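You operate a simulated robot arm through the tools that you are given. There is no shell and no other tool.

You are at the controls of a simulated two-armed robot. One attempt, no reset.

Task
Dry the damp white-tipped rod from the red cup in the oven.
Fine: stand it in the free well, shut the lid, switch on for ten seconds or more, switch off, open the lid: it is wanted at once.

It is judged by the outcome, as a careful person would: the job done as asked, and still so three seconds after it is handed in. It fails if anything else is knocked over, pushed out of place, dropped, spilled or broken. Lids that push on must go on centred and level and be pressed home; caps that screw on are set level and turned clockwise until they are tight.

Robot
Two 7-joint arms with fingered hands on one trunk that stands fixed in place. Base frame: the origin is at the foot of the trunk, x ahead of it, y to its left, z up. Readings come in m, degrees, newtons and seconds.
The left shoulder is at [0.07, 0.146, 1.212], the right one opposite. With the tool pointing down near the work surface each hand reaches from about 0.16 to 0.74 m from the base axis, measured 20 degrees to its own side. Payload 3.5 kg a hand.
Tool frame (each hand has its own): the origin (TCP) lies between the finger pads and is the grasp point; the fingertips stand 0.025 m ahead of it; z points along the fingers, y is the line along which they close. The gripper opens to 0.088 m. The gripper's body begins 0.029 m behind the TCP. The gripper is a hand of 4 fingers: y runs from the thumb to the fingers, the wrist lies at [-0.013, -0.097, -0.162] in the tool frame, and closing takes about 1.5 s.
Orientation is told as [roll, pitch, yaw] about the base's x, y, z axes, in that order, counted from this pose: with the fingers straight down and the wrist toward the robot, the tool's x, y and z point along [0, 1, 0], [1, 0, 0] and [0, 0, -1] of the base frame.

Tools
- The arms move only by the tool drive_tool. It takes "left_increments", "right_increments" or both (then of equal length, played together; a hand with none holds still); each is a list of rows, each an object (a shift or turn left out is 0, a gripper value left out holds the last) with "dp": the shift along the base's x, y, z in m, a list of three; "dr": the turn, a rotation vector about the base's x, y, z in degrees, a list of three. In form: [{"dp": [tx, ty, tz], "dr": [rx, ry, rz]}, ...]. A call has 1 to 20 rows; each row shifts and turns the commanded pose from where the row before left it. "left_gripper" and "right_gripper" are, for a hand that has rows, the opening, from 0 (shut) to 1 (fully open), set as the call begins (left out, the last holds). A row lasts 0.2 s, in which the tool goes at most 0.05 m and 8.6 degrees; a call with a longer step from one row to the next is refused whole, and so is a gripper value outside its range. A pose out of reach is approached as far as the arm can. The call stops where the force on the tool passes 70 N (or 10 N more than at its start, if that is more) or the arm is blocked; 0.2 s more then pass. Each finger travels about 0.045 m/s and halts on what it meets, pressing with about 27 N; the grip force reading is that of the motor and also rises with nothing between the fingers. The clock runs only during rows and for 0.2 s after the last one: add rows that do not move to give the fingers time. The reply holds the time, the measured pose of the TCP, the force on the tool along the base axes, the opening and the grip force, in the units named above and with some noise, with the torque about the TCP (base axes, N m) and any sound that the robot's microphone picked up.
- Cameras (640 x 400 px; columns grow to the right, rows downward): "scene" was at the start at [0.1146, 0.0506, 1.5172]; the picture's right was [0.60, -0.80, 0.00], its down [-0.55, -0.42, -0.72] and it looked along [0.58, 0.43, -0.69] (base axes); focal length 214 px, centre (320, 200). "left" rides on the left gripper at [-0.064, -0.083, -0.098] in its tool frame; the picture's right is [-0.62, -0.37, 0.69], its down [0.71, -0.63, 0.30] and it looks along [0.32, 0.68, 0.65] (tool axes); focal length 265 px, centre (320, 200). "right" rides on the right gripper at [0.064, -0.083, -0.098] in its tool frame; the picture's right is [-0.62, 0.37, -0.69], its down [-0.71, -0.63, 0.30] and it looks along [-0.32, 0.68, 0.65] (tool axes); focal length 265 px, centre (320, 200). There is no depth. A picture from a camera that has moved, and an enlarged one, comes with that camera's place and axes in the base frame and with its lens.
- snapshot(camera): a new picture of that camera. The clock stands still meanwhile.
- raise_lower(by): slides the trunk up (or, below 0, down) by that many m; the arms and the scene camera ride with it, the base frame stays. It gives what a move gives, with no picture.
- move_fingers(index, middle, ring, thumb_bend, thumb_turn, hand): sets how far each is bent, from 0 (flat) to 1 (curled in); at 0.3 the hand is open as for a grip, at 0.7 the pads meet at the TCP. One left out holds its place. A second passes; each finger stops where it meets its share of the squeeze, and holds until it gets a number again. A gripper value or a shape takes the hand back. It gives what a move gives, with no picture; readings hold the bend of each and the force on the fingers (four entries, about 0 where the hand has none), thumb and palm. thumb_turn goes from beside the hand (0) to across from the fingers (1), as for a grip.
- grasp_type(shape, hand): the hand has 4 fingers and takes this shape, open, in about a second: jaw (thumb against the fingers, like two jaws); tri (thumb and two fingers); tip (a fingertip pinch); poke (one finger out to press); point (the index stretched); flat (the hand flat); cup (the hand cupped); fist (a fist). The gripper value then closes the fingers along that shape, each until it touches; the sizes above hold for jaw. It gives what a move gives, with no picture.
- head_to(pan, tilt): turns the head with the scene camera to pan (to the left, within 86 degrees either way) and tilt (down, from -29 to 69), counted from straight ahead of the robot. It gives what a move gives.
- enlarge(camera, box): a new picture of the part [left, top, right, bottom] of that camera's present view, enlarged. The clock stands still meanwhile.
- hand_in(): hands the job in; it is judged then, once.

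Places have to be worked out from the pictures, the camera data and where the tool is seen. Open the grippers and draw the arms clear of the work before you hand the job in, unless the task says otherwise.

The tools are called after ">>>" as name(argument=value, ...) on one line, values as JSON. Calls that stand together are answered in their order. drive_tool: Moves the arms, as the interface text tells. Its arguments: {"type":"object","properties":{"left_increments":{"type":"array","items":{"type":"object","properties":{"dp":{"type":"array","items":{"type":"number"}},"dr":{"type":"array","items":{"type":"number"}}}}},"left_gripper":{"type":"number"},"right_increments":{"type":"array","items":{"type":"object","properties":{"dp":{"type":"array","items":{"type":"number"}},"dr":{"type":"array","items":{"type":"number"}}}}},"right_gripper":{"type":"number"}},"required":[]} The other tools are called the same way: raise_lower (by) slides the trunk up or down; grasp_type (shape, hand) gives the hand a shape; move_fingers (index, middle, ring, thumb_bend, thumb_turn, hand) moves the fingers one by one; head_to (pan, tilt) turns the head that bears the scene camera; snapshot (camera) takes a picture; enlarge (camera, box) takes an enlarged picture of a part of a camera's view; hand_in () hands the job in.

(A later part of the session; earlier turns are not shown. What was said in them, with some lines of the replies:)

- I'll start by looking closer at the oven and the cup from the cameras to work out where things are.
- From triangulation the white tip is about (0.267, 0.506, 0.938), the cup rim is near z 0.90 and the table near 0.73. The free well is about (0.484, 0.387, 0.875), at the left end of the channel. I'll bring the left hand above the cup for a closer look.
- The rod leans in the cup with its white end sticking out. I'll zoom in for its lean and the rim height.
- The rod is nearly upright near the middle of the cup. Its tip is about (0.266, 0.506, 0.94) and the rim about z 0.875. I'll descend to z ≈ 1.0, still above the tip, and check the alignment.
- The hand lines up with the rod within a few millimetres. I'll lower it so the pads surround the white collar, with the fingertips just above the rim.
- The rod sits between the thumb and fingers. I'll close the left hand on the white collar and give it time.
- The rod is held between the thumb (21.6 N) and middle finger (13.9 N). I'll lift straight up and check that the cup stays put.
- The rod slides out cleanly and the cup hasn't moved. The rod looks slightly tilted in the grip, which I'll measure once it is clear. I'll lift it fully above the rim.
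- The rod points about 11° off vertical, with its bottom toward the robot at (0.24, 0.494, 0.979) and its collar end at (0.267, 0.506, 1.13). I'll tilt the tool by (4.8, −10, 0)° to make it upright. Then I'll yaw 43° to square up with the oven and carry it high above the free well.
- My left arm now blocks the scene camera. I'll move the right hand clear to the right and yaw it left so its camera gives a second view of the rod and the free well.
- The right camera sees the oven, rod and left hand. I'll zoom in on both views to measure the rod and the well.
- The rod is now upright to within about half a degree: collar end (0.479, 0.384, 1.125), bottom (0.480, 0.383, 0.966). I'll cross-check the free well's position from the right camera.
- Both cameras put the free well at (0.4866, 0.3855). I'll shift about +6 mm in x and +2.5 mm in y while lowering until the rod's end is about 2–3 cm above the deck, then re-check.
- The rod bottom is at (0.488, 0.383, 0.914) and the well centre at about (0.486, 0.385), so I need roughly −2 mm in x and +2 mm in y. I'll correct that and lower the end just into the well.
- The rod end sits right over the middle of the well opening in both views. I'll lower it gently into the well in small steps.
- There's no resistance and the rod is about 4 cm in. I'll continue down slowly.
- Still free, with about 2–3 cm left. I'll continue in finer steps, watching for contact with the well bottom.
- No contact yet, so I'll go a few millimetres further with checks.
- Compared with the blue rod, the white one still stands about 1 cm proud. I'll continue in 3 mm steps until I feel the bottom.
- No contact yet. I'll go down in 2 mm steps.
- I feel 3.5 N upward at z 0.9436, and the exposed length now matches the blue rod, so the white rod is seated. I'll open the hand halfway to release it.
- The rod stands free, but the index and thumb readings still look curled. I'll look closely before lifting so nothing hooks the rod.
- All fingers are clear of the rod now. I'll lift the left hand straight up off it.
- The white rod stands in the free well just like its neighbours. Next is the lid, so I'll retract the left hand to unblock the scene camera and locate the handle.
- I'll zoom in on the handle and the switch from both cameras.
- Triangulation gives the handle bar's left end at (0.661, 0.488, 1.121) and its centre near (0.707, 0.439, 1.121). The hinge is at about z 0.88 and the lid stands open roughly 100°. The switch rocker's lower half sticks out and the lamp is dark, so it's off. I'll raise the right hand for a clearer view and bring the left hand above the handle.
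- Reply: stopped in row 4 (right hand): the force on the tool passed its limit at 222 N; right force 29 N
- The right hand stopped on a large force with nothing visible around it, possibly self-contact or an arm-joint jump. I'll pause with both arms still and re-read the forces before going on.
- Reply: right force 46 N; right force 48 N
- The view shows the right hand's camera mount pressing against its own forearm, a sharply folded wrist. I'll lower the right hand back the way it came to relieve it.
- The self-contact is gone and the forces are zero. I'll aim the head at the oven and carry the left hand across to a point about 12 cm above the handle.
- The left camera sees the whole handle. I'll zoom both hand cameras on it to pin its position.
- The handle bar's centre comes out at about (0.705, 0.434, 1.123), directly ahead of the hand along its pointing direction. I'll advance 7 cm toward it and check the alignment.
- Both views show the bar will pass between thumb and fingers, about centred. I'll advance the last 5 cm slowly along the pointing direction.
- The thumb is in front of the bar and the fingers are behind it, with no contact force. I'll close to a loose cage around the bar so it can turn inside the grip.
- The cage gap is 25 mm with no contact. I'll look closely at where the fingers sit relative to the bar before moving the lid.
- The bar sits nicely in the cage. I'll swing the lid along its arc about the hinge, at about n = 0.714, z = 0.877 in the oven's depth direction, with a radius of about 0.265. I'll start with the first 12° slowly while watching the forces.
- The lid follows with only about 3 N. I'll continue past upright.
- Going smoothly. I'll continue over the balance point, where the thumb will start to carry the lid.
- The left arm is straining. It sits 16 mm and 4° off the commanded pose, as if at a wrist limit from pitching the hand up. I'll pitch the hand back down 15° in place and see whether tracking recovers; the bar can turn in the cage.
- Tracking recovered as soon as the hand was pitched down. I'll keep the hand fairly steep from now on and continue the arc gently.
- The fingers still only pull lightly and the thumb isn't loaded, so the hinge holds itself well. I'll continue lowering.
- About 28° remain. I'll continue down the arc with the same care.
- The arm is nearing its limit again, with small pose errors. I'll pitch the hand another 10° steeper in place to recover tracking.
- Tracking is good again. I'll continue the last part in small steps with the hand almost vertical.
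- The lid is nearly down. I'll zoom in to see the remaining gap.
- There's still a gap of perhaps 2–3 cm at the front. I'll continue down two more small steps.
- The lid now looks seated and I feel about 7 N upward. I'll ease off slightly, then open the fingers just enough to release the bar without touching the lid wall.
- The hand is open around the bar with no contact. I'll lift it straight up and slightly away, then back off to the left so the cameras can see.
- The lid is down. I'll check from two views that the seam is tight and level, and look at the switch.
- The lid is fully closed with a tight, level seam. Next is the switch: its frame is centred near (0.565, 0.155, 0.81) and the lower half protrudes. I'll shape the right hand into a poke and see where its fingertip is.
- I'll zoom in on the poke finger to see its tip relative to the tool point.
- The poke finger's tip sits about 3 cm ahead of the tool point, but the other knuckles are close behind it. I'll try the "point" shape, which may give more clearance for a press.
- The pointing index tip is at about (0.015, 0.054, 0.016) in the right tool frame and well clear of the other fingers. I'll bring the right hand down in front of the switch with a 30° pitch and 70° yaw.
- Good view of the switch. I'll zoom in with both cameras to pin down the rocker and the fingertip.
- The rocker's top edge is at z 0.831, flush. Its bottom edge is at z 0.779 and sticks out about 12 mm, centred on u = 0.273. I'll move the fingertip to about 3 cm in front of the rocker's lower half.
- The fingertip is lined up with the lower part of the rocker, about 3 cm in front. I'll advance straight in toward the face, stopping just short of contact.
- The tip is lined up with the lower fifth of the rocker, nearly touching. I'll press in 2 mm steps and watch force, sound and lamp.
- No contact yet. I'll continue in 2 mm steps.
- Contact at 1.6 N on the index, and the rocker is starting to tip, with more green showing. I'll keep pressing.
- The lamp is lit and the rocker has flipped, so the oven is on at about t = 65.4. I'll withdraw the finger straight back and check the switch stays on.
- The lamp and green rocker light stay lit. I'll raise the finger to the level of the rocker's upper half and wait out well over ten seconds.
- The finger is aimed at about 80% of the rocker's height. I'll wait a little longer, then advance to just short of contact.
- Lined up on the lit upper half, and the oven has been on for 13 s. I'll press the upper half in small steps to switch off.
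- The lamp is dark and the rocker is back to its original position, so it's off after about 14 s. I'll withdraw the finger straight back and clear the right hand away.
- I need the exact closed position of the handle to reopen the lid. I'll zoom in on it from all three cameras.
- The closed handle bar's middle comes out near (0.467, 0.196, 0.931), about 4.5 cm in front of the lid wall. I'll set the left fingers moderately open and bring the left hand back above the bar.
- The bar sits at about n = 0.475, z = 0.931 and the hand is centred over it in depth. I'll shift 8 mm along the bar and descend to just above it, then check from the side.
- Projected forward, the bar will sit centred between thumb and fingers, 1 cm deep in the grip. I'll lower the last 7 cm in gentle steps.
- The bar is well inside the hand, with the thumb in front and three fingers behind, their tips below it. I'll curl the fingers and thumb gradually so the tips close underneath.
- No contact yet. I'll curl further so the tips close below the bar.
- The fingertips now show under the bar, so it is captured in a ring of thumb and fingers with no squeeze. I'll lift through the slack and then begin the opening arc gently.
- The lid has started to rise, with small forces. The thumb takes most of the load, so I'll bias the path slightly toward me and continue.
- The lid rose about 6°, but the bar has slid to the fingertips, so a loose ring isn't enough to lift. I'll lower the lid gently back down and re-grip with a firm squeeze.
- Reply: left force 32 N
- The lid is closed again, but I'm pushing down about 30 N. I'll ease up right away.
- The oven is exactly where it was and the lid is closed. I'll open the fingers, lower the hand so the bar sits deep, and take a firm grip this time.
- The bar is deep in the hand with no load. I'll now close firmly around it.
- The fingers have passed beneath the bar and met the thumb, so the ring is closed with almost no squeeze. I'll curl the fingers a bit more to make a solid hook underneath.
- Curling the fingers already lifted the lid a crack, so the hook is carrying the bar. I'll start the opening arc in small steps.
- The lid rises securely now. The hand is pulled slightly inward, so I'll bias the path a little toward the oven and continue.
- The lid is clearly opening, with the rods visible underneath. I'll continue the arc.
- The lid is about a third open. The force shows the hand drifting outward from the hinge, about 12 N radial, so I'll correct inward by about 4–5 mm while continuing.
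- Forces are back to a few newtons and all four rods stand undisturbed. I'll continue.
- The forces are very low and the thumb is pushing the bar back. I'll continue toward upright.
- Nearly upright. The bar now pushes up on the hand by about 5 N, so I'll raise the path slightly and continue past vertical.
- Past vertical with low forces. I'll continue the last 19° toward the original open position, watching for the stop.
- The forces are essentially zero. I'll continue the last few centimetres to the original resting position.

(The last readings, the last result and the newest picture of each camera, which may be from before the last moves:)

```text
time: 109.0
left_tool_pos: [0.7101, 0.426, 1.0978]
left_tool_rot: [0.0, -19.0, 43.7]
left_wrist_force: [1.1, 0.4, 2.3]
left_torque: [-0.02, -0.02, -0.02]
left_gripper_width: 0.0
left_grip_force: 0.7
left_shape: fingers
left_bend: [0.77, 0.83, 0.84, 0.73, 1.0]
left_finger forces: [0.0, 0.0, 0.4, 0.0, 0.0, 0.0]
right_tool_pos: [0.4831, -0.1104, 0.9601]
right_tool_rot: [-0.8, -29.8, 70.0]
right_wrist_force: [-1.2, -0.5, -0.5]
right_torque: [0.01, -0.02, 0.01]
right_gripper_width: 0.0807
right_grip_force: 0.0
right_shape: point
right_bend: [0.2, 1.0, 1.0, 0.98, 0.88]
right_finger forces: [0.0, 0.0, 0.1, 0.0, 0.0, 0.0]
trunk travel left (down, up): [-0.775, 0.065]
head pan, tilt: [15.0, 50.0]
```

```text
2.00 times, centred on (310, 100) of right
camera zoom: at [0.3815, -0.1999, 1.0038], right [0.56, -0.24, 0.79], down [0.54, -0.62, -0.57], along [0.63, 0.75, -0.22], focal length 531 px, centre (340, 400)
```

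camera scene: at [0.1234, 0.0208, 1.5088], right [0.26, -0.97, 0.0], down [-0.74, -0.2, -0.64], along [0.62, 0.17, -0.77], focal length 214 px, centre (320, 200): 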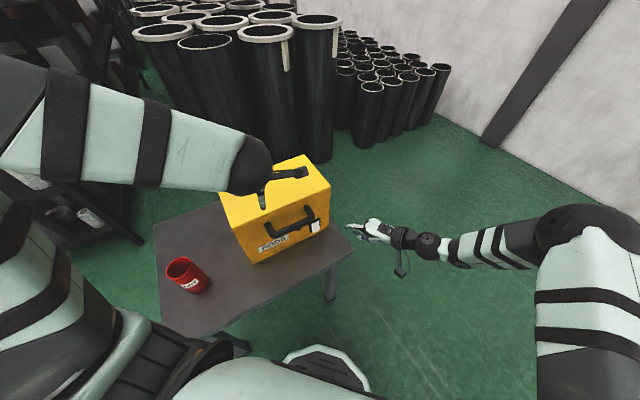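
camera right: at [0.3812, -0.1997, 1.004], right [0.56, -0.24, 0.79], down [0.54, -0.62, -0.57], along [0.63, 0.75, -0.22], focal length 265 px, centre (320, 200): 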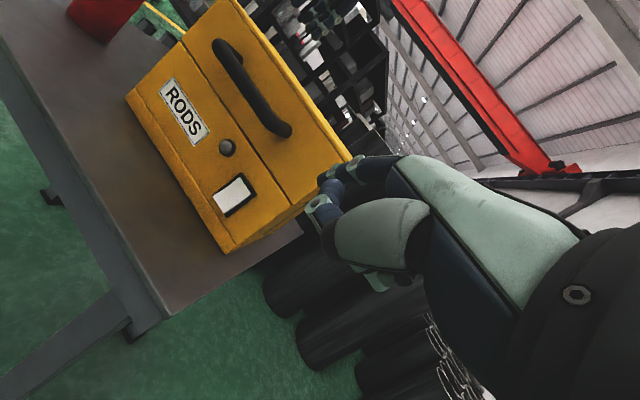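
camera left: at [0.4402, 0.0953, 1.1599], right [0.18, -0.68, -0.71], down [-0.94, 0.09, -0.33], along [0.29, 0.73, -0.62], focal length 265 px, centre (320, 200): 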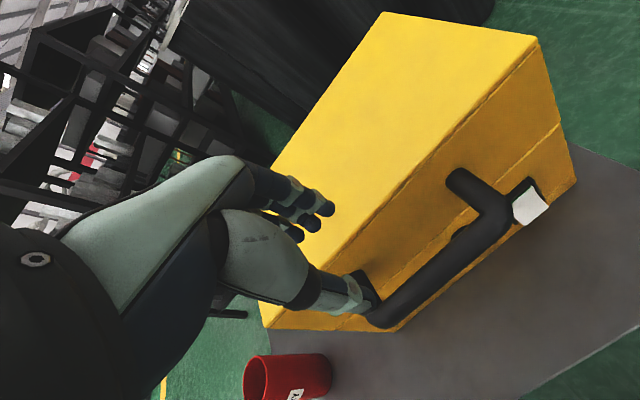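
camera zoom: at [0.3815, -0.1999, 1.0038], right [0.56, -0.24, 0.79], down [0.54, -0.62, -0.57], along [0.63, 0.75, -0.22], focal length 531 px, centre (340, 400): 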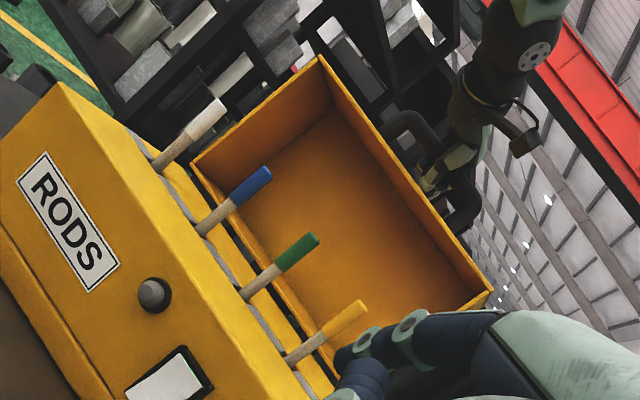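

The lid's corner is back within a few millimetres of where it started. One more small nudge to seat it at its resting angle.

>>> drive_tool(left_increments=[{"dp": [0.0029, 0.0027, -0.0013]}, {"dp": [0.0022, 0.002, -0.001]}, {}])

>>> snapshot(camera="left")

```text
time: 109.8
left_tool_pos: [0.7148, 0.431, 1.0961]
left_tool_rot: [0.1, -19.0, 43.5]
left_wrist_force: [-0.3, 0.1, 2.4]
left_torque: [0.0, -0.04, -0.01]
left_gripper_width: 0.0001
left_grip_force: 0.1
left_shape: fingers
left_bend: [0.77, 0.83, 0.84, 0.72, 1.0]
left_finger forces: [0.0, 0.0, 0.0, 0.0, 0.0, 0.0]
right_tool_pos: [0.4859, -0.111, 0.9598]
right_tool_rot: [-0.8, -29.9, 69.9]
right_wrist_force: [0.8, 0.3, 0.6]
right_torque: [-0.01, -0.02, 0.02]
right_gripper_width: 0.0808
right_grip_force: 0.0
right_shape: point
right_bend: [0.2, 1.0, 1.0, 0.98, 0.88]
right_finger forces: [0.1, 0.0, 0.0, 0.0, 0.0, 0.0]
trunk travel left (down, up): [-0.775, 0.065]
head pan, tilt: [15.0, 50.0]
```

```text
taken
camera left: at [0.6801, 0.3086, 1.1606], right [0.34, -0.53, -0.78], down [-0.85, 0.17, -0.49], along [0.4, 0.83, -0.4], focal length 265 px, centre (320, 200)
```

left: 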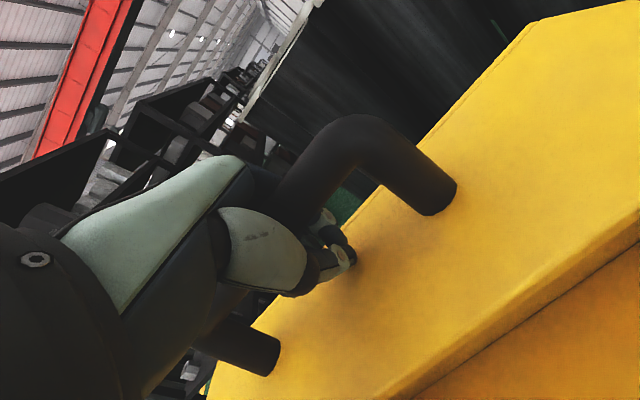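

The lid rests open with no load. I'll release in stages, easing the hand up as the fingers uncurl so the tips don't press on the lid.

>>> move_fingers(hand="left", index=0.7, middle=0.7, ring=0.7, thumb_bend=0.66)

>>> drive_tool(left_increments=[{"dp": [-0.001, -0.001, 0.005]}, {}])

>>> move_fingers(hand="left", index=0.6, middle=0.6, ring=0.6, thumb_bend=0.58)

>>> enlarge(camera="left", box=[200, 120, 480, 340])

```text
time: 110.8
left_tool_pos: [0.7155, 0.4301, 1.0965]
left_tool_rot: [0.1, -19.0, 43.6]
left_wrist_force: [1.1, 1.1, 4.3]
left_torque: [0.0, -0.01, 0.04]
left_gripper_width: 0.0001
left_grip_force: 3.0
left_shape: fingers
left_bend: [0.7, 0.7, 0.7, 0.71, 1.0]
left_finger forces: [1.4, 0.0, 0.1, 0.1, 4.1, 0.0]
right_tool_pos: [0.4853, -0.1088, 0.9593]
right_tool_rot: [-0.8, -29.8, 70.1]
right_wrist_force: [0.9, 0.3, 0.3]
right_torque: [-0.03, 0.01, -0.01]
right_gripper_width: 0.081
right_grip_force: 0.0
right_shape: point
right_bend: [0.2, 1.0, 1.0, 0.98, 0.88]
right_finger forces: [0.0, 0.0, 0.1, 0.1, 0.0, 0.0]
trunk travel left (down, up): [-0.775, 0.065]
head pan, tilt: [15.0, 50.0]
```

```text
time: 111.4
left_tool_pos: [0.7144, 0.43, 1.0982]
left_tool_rot: [0.2, -18.8, 43.5]
left_wrist_force: [2.0, 1.0, -1.2]
left_torque: [-0.04, 0.0, 0.0]
left_gripper_width: 0.0028
left_grip_force: 0.7
left_shape: fingers
left_bend: [0.69, 0.7, 0.7, 0.67, 1.0]
left_finger forces: [1.3, 0.0, 0.0, 0.1, 0.1, 0.1]
right_tool_pos: [0.4853, -0.109, 0.9604]
right_tool_rot: [-0.8, -29.8, 70.0]
right_wrist_force: [0.0, 0.9, -0.4]
right_torque: [-0.03, 0.0, -0.03]
right_gripper_width: 0.0806
right_grip_force: 0.1
right_shape: point
right_bend: [0.2, 1.0, 1.0, 0.98, 0.88]
right_finger forces: [0.0, 0.0, 0.1, 0.1, 0.0, 0.0]
trunk travel left (down, up): [-0.775, 0.065]
head pan, tilt: [15.0, 50.0]
```

```text
time: 112.4
left_tool_pos: [0.7146, 0.4296, 1.1009]
left_tool_rot: [0.0, -19.1, 43.6]
left_wrist_force: [1.4, 1.1, 5.0]
left_torque: [-0.03, -0.03, -0.01]
left_gripper_width: 0.0172
left_grip_force: 2.9
left_shape: fingers
left_bend: [0.6, 0.6, 0.6, 0.62, 1.0]
left_finger forces: [0.0, 0.0, 0.0, 0.0, 5.3, 0.1]
right_tool_pos: [0.4846, -0.1098, 0.959]
right_tool_rot: [-0.8, -29.8, 69.9]
right_wrist_force: [-0.1, -0.6, 0.5]
right_torque: [-0.03, -0.01, -0.01]
right_gripper_width: 0.0809
right_grip_force: 0.1
right_shape: point
right_bend: [0.2, 1.0, 1.0, 0.98, 0.88]
right_finger forces: [0.1, 0.1, 0.0, 0.1, 0.0, 0.1]
trunk travel left (down, up): [-0.775, 0.065]
head pan, tilt: [15.0, 50.0]
```

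```text
1.82 times, centred on (340, 230) of left
camera zoom: at [0.6786, 0.3072, 1.1664], right [0.34, -0.53, -0.78], down [-0.85, 0.18, -0.49], along [0.4, 0.83, -0.39], focal length 483 px, centre (284, 146)
```

zoom: 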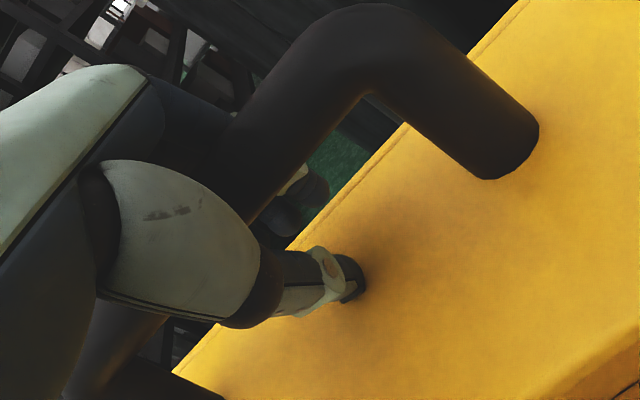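

The thumb tip lightly touches the lid top. I'll raise the hand a few millimetres more and continue opening.

>>> drive_tool(left_increments=[{"dp": [-0.001, -0.001, 0.005]}, {}])

>>> move_fingers(hand="left", index=0.52, middle=0.52, ring=0.52, thumb_bend=0.58)

>>> drive_tool(left_increments=[{"dp": [-0.001, -0.001, 0.005]}, {}])

>>> move_fingers(hand="left", index=0.46, middle=0.46, ring=0.46, thumb_bend=0.5)

>>> enlarge(camera="left", box=[200, 120, 480, 340])

>>> enlarge(camera="right", box=[260, 0, 420, 140])

```text
time: 113.0
left_tool_pos: [0.7127, 0.4289, 1.1055]
left_tool_rot: [0.1, -18.9, 43.7]
left_wrist_force: [-0.3, -0.8, 0.4]
left_torque: [0.0, 0.0, 0.02]
left_gripper_width: 0.0221
left_grip_force: 0.0
left_shape: fingers
left_bend: [0.6, 0.6, 0.6, 0.57, 1.0]
left_finger forces: [0.0, 0.0, 0.1, 0.1, 0.0, 0.0]
right_tool_pos: [0.4863, -0.1105, 0.9595]
right_tool_rot: [-0.8, -29.8, 70.0]
right_wrist_force: [1.2, -0.4, 0.7]
right_torque: [0.0, 0.01, -0.01]
right_gripper_width: 0.0806
right_grip_force: 0.2
right_shape: point
right_bend: [0.2, 1.0, 1.0, 0.98, 0.88]
right_finger forces: [0.0, 0.1, 0.0, 0.1, 0.0, 0.2]
trunk travel left (down, up): [-0.775, 0.065]
head pan, tilt: [15.0, 50.0]
```

```text
time: 114.0
left_tool_pos: [0.714, 0.4294, 1.1048]
left_tool_rot: [0.1, -19.1, 43.6]
left_wrist_force: [0.0, 0.3, -0.4]
left_torque: [-0.03, 0.01, 0.02]
left_gripper_width: 0.0313
left_grip_force: 0.0
left_shape: fingers
left_bend: [0.52, 0.52, 0.52, 0.57, 1.0]
left_finger forces: [0.0, 0.0, 0.1, 0.0, 0.0, 0.1]
right_tool_pos: [0.4843, -0.1104, 0.9595]
right_tool_rot: [-0.9, -29.9, 70.0]
right_wrist_force: [0.7, -0.5, -0.7]
right_torque: [-0.02, -0.01, 0.0]
right_gripper_width: 0.0803
right_grip_force: 0.1
right_shape: point
right_bend: [0.2, 1.0, 1.0, 0.98, 0.88]
right_finger forces: [0.1, 0.1, 0.0, 0.0, 0.0, 0.1]
trunk travel left (down, up): [-0.775, 0.065]
head pan, tilt: [15.0, 50.0]
```

```text
time: 114.6
left_tool_pos: [0.713, 0.4277, 1.1113]
left_tool_rot: [0.1, -18.9, 43.6]
left_wrist_force: [0.2, -0.2, 0.5]
left_torque: [0.01, -0.03, 0.01]
left_gripper_width: 0.0313
left_grip_force: 0.1
left_shape: fingers
left_bend: [0.52, 0.52, 0.52, 0.57, 1.0]
left_finger forces: [0.0, 0.0, 0.1, 0.0, 0.0, 0.0]
right_tool_pos: [0.4845, -0.1103, 0.9596]
right_tool_rot: [-0.8, -29.9, 70.0]
right_wrist_force: [0.2, -0.4, 1.3]
right_torque: [0.02, -0.01, 0.02]
right_gripper_width: 0.081
right_grip_force: 0.0
right_shape: point
right_bend: [0.2, 1.0, 1.0, 0.98, 0.88]
right_finger forces: [0.0, 0.0, 0.0, 0.0, 0.1, 0.1]
trunk travel left (down, up): [-0.775, 0.065]
head pan, tilt: [15.0, 50.0]
```

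```text
time: 115.6
left_tool_pos: [0.7114, 0.4263, 1.1111]
left_tool_rot: [0.1, -19.0, 43.6]
left_wrist_force: [0.0, -0.1, 1.0]
left_torque: [-0.02, 0.04, 0.0]
left_gripper_width: 0.0451
left_grip_force: 0.1
left_shape: fingers
left_bend: [0.46, 0.46, 0.46, 0.5, 1.0]
left_finger forces: [0.0, 0.1, 0.1, 0.1, 0.0, 0.0]
right_tool_pos: [0.4856, -0.1104, 0.9594]
right_tool_rot: [-0.8, -29.9, 69.9]
right_wrist_force: [-0.8, -0.5, -0.5]
right_torque: [-0.01, 0.0, 0.04]
right_gripper_width: 0.0807
right_grip_force: 0.1
right_shape: point
right_bend: [0.2, 1.0, 1.0, 0.98, 0.88]
right_finger forces: [0.0, 0.0, 0.0, 0.0, 0.0, 0.1]
trunk travel left (down, up): [-0.775, 0.065]
head pan, tilt: [15.0, 50.0]
```

```text
1.82 times, centred on (340, 230) of left
camera zoom: at [0.6772, 0.3054, 1.1754], right [0.34, -0.53, -0.78], down [-0.85, 0.17, -0.49], along [0.4, 0.83, -0.4], focal length 483 px, centre (284, 146)
```

zoom: 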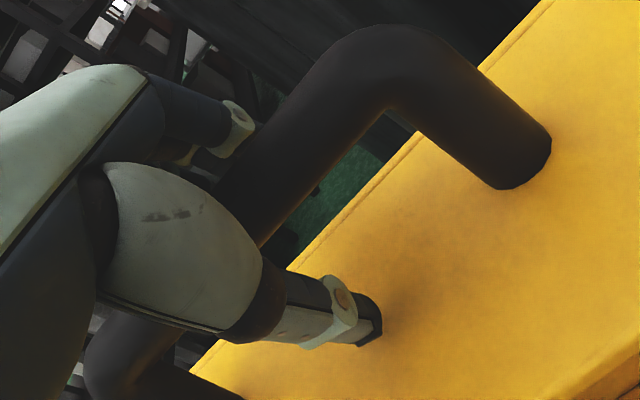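

```text
2.86 times, centred on (340, 70) of right
camera zoom: at [0.3816, -0.1998, 1.0038], right [0.56, -0.24, 0.79], down [0.54, -0.62, -0.57], along [0.63, 0.75, -0.22], focal length 758 px, centre (263, 571)
```

zoom: 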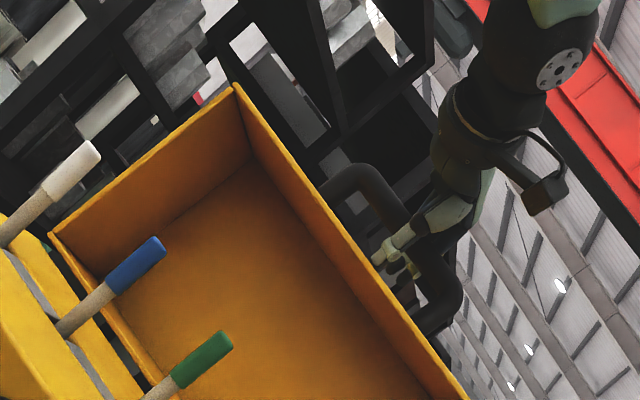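

The hand is open around the bar with no contact. I'll withdraw along the tool axis, then check that the lid stays put.

>>> drive_tool(left_increments=[{"dp": [-0.002, -0.0019, 0.008]}, {"dp": [-0.004, -0.0037, 0.0158]}, {"dp": [-0.004, -0.0037, 0.0158]}, {"dp": [-0.004, -0.0037, 0.0158]}, {"dp": [-0.005, -0.0045, 0.02]}, {"dp": [-0.005, -0.0045, 0.02]}, {}])

>>> snapshot(camera="right")

>>> snapshot(camera="left")

```text
time: 117.2
left_tool_pos: [0.6881, 0.4062, 1.2052]
left_tool_rot: [0.2, -19.0, 43.6]
left_wrist_force: [-0.1, -0.3, 0.0]
left_torque: [-0.03, 0.0, 0.0]
left_gripper_width: 0.0456
left_grip_force: 0.0
left_shape: fingers
left_bend: [0.46, 0.46, 0.46, 0.5, 1.0]
left_finger forces: [0.0, 0.0, 0.0, 0.0, 0.0, 0.0]
right_tool_pos: [0.4863, -0.1098, 0.96]
right_tool_rot: [-0.8, -29.9, 70.0]
right_wrist_force: [0.1, -0.4, -0.7]
right_torque: [-0.03, 0.0, 0.03]
right_gripper_width: 0.0805
right_grip_force: 0.1
right_shape: point
right_bend: [0.2, 1.0, 1.0, 0.98, 0.88]
right_finger forces: [0.0, 0.0, 0.1, 0.1, 0.2, 0.0]
trunk travel left (down, up): [-0.775, 0.065]
head pan, tilt: [15.0, 50.0]
```

```text
taken
camera right: at [0.3819, -0.1996, 1.0037], right [0.56, -0.24, 0.79], down [0.54, -0.62, -0.57], along [0.63, 0.75, -0.22], focal length 265 px, centre (320, 200)
```

right: 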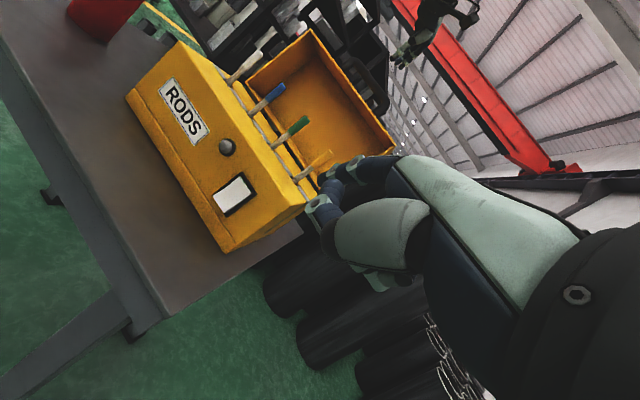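

```text
taken
camera left: at [0.6531, 0.2833, 1.2704], right [0.34, -0.53, -0.78], down [-0.85, 0.17, -0.49], along [0.4, 0.83, -0.4], focal length 265 px, centre (320, 200)
```

left: 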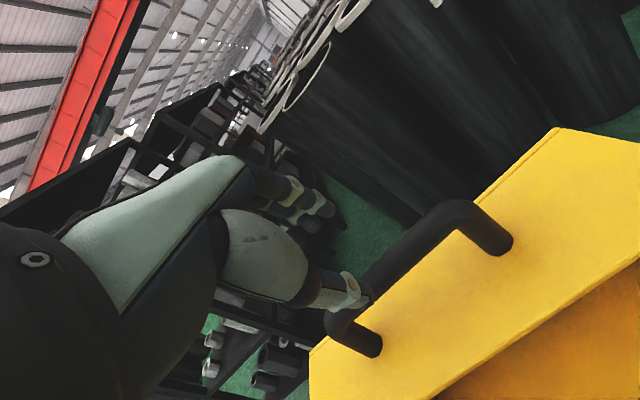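

The lid stays open by itself. I'll raise the left hand and carry it back to the left, and move the right hand further away too.

>>> drive_tool(left_increments=[{"dp": [-0.003, -0.002, 0.02]}, {"dp": [-0.01, 0, 0.02]}, {"dp": [-0.035, 0.005, 0.005]}, {"dp": [-0.037, 0.006, 0]}, {"dp": [-0.037, 0.006, 0]}, {"dp": [-0.037, 0.006, 0]}, {"dp": [-0.037, 0.006, 0]}, {"dp": [-0.037, 0.006, 0]}, {"dp": [-0.037, 0.006, 0]}, {"dp": [-0.037, 0.01, 0]}, {"dp": [-0.037, 0.01, 0]}, {"dp": [-0.02, 0.01, 0]}, {}], right_increments=[{"dp": [-0.005, -0.02, 0.01]}, {"dp": [-0.005, -0.02, 0.01]}, {"dp": [-0.005, -0.02, 0.015]}, {"dp": [-0.005, -0.02, 0.015]}, {"dp": [-0.005, -0.02, 0.015]}, {"dp": [-0.005, -0.02, 0.015]}, {"dp": [-0.005, -0.02, 0.015]}, {"dp": [-0.005, -0.01, 0.01]}, {}, {}, {}, {}, {}])

>>> head_to(pan=37, tilt=43.9)

>>> snapshot(camera="scene")

>>> snapshot(camera="right")

>>> snapshot(camera="left")

```text
time: 120.0
left_tool_pos: [0.3238, 0.474, 1.2512]
left_tool_rot: [0.2, -19.0, 43.6]
left_wrist_force: [0.3, -0.5, 1.0]
left_torque: [0.04, -0.02, 0.0]
left_gripper_width: 0.0452
left_grip_force: 0.1
left_shape: fingers
left_bend: [0.46, 0.46, 0.46, 0.5, 1.0]
left_finger forces: [0.0, 0.0, 0.0, 0.0, 0.1, 0.0]
right_tool_pos: [0.4432, -0.2611, 1.0647]
right_tool_rot: [-0.8, -29.8, 70.0]
right_wrist_force: [0.1, 0.3, -0.5]
right_torque: [0.02, 0.03, 0.04]
right_gripper_width: 0.0806
right_grip_force: 0.0
right_shape: point
right_bend: [0.2, 1.0, 1.0, 0.98, 0.88]
right_finger forces: [0.0, 0.0, 0.1, 0.0, 0.0, 0.1]
trunk travel left (down, up): [-0.775, 0.065]
head pan, tilt: [15.0, 50.0]
```

```text
time: 120.8
left_tool_pos: [0.3245, 0.4746, 1.251]
left_tool_rot: [0.1, -19.0, 43.6]
left_wrist_force: [0.5, 0.5, -0.5]
left_torque: [-0.02, 0.01, 0.01]
left_gripper_width: 0.0452
left_grip_force: 0.0
left_shape: fingers
left_bend: [0.46, 0.46, 0.46, 0.5, 1.0]
left_finger forces: [0.0, 0.1, 0.0, 0.0, 0.0, 0.0]
right_tool_pos: [0.4434, -0.2605, 1.0659]
right_tool_rot: [-0.7, -29.7, 70.0]
right_wrist_force: [-0.8, 1.0, -0.1]
right_torque: [0.0, -0.01, 0.02]
right_gripper_width: 0.0805
right_grip_force: 0.1
right_shape: point
right_bend: [0.2, 1.0, 1.0, 0.98, 0.88]
right_finger forces: [0.1, 0.0, 0.0, 0.1, 0.1, 0.0]
trunk travel left (down, up): [-0.775, 0.065]
head pan, tilt: [37.0, 43.9]
```

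```text
taken
camera scene: at [0.1146, 0.0502, 1.5172], right [0.6, -0.8, 0.0], down [-0.55, -0.42, -0.72], along [0.58, 0.43, -0.69], focal length 214 px, centre (320, 200)
```

scene: 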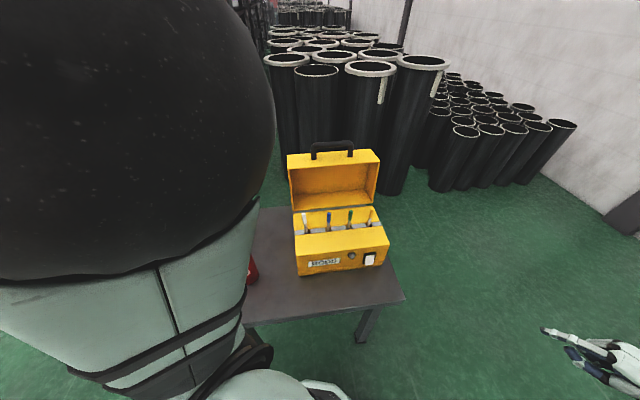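

```text
taken
camera right: at [0.3405, -0.35, 1.1104], right [0.56, -0.24, 0.79], down [0.54, -0.62, -0.57], along [0.63, 0.75, -0.22], focal length 265 px, centre (320, 200)
```

right: 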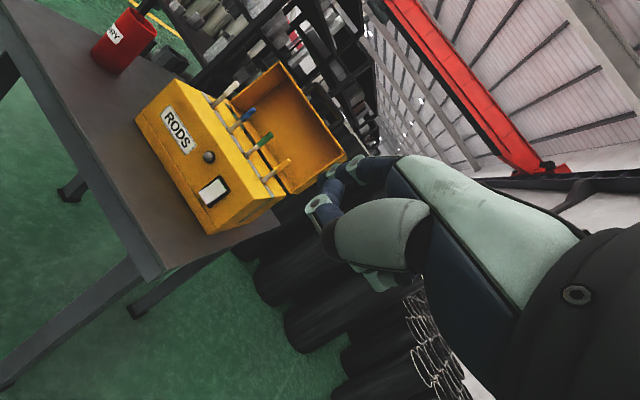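

```text
taken
camera left: at [0.2888, 0.3514, 1.3158], right [0.34, -0.53, -0.78], down [-0.85, 0.17, -0.49], along [0.4, 0.83, -0.4], focal length 265 px, centre (320, 200)
```

left: 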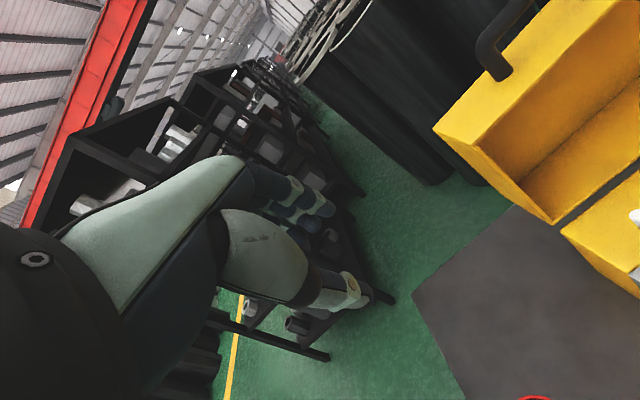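

The oven and cup are where they started, the lid is open and the white rod is in its well. I'll zoom in for a final check of the switch, lamp and rods.

>>> enlarge(camera="scene", box=[280, 130, 400, 280])

>>> enlarge(camera="right", box=[80, 0, 360, 250])

>>> grasp_type(hand="right", shape="jaw")

>>> grasp_type(hand="left", shape="jaw")

```text
2.67 times, centred on (340, 205) of scene
camera zoom: at [0.1146, 0.0502, 1.5172], right [0.6, -0.8, 0.0], down [-0.55, -0.42, -0.72], along [0.58, 0.43, -0.69], focal length 572 px, centre (267, 187)
```

zoom: 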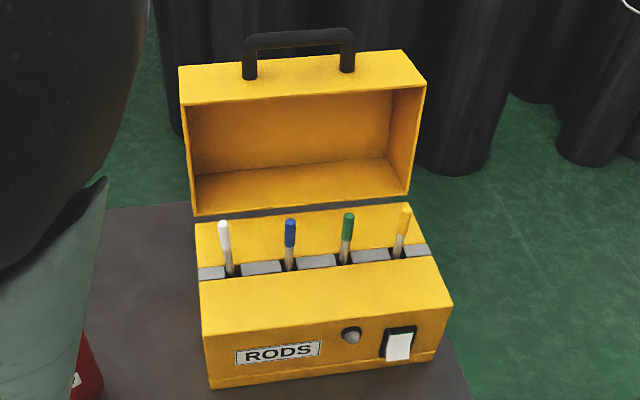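

```text
1.60 times, centred on (220, 125) of right
camera zoom: at [0.3405, -0.35, 1.1104], right [0.56, -0.24, 0.79], down [0.54, -0.62, -0.57], along [0.63, 0.75, -0.22], focal length 425 px, centre (480, 320)
```

zoom: 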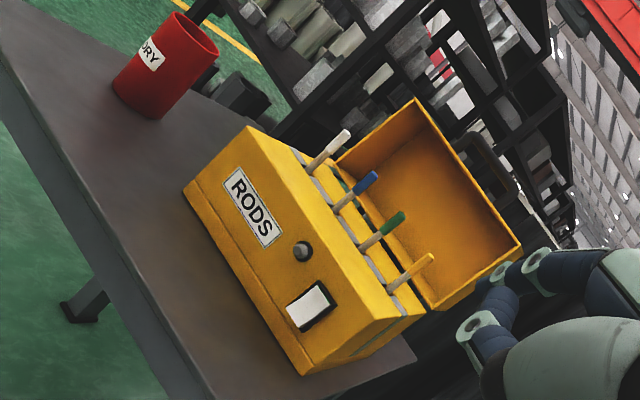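

```text
time: 121.7
left_tool_pos: [0.3245, 0.4742, 1.251]
left_tool_rot: [0.1, -19.0, 43.6]
left_wrist_force: [0.8, -0.3, -0.7]
left_torque: [0.05, -0.02, 0.0]
left_gripper_width: 0.045
left_grip_force: 0.3
left_shape: fingers
left_bend: [0.46, 0.46, 0.46, 0.5, 1.0]
left_finger forces: [0.0, 0.1, 0.1, 0.1, 0.0, 0.0]
right_tool_pos: [0.4431, -0.2609, 1.0668]
right_tool_rot: [-0.8, -29.8, 70.0]
right_wrist_force: [-0.3, 0.1, 0.3]
right_torque: [-0.03, -0.02, -0.02]
right_gripper_width: 0.0874
right_grip_force: 0.2
right_shape: jaw
right_bend: [0.3, 0.3, 0.3, 0.3, 0.97]
right_finger forces: [0.0, 0.1, 0.0, 0.0, 0.0, 0.1]
trunk travel left (down, up): [-0.775, 0.065]
head pan, tilt: [37.0, 43.9]
```

```text
time: 122.6
left_tool_pos: [0.3245, 0.474, 1.2507]
left_tool_rot: [0.1, -19.0, 43.6]
left_wrist_force: [-1.0, -0.8, 0.6]
left_torque: [-0.01, -0.01, 0.04]
left_gripper_width: 0.0877
left_grip_force: 0.1
left_shape: jaw
left_bend: [0.3, 0.3, 0.3, 0.3, 0.98]
left_finger forces: [0.1, 0.0, 0.0, 0.0, 0.1, 0.1]
right_tool_pos: [0.4443, -0.2594, 1.0654]
right_tool_rot: [-0.8, -29.8, 70.0]
right_wrist_force: [0.2, 0.1, 0.1]
right_torque: [0.01, -0.01, -0.03]
right_gripper_width: 0.0877
right_grip_force: 0.0
right_shape: jaw
right_bend: [0.3, 0.3, 0.3, 0.3, 0.97]
right_finger forces: [0.1, 0.1, 0.0, 0.0, 0.0, 0.0]
trunk travel left (down, up): [-0.775, 0.065]
head pan, tilt: [37.0, 43.9]
```

The white-tipped rod stands dry in its well beside the other three. The lid is open at its original angle, the lamp is dark with the switch off, and the oven and empty cup haven't moved. Both hands are open and clear, so I'm handing the job in.

>>> hand_in()

```text
The job is handed in.
```

The white-tipped rod has been dried and is ready to take: it stands in the well that was free, with the lid open and the oven off.

- **Drying:** the oven was on for about 14 seconds with the lid fully shut, and the rod's dark, damp part now looks the same pale wood as the others.
- **Rest of the scene:** the final pictures show the oven, the cup and the other three rods where they started.
- **Extra lid movement:** on the first try at reopening, the handle slid to my fingertips after about 6°. I lowered the lid shut again, briefly pressing down with about 30 N, and took a better grip. The oven did not shift.
- **Arm contact:** earlier, away from the table, the right hand's camera mount pressed against its own forearm. I backed it off, and it touched nothing else.

Both hands are open and clear of the table.
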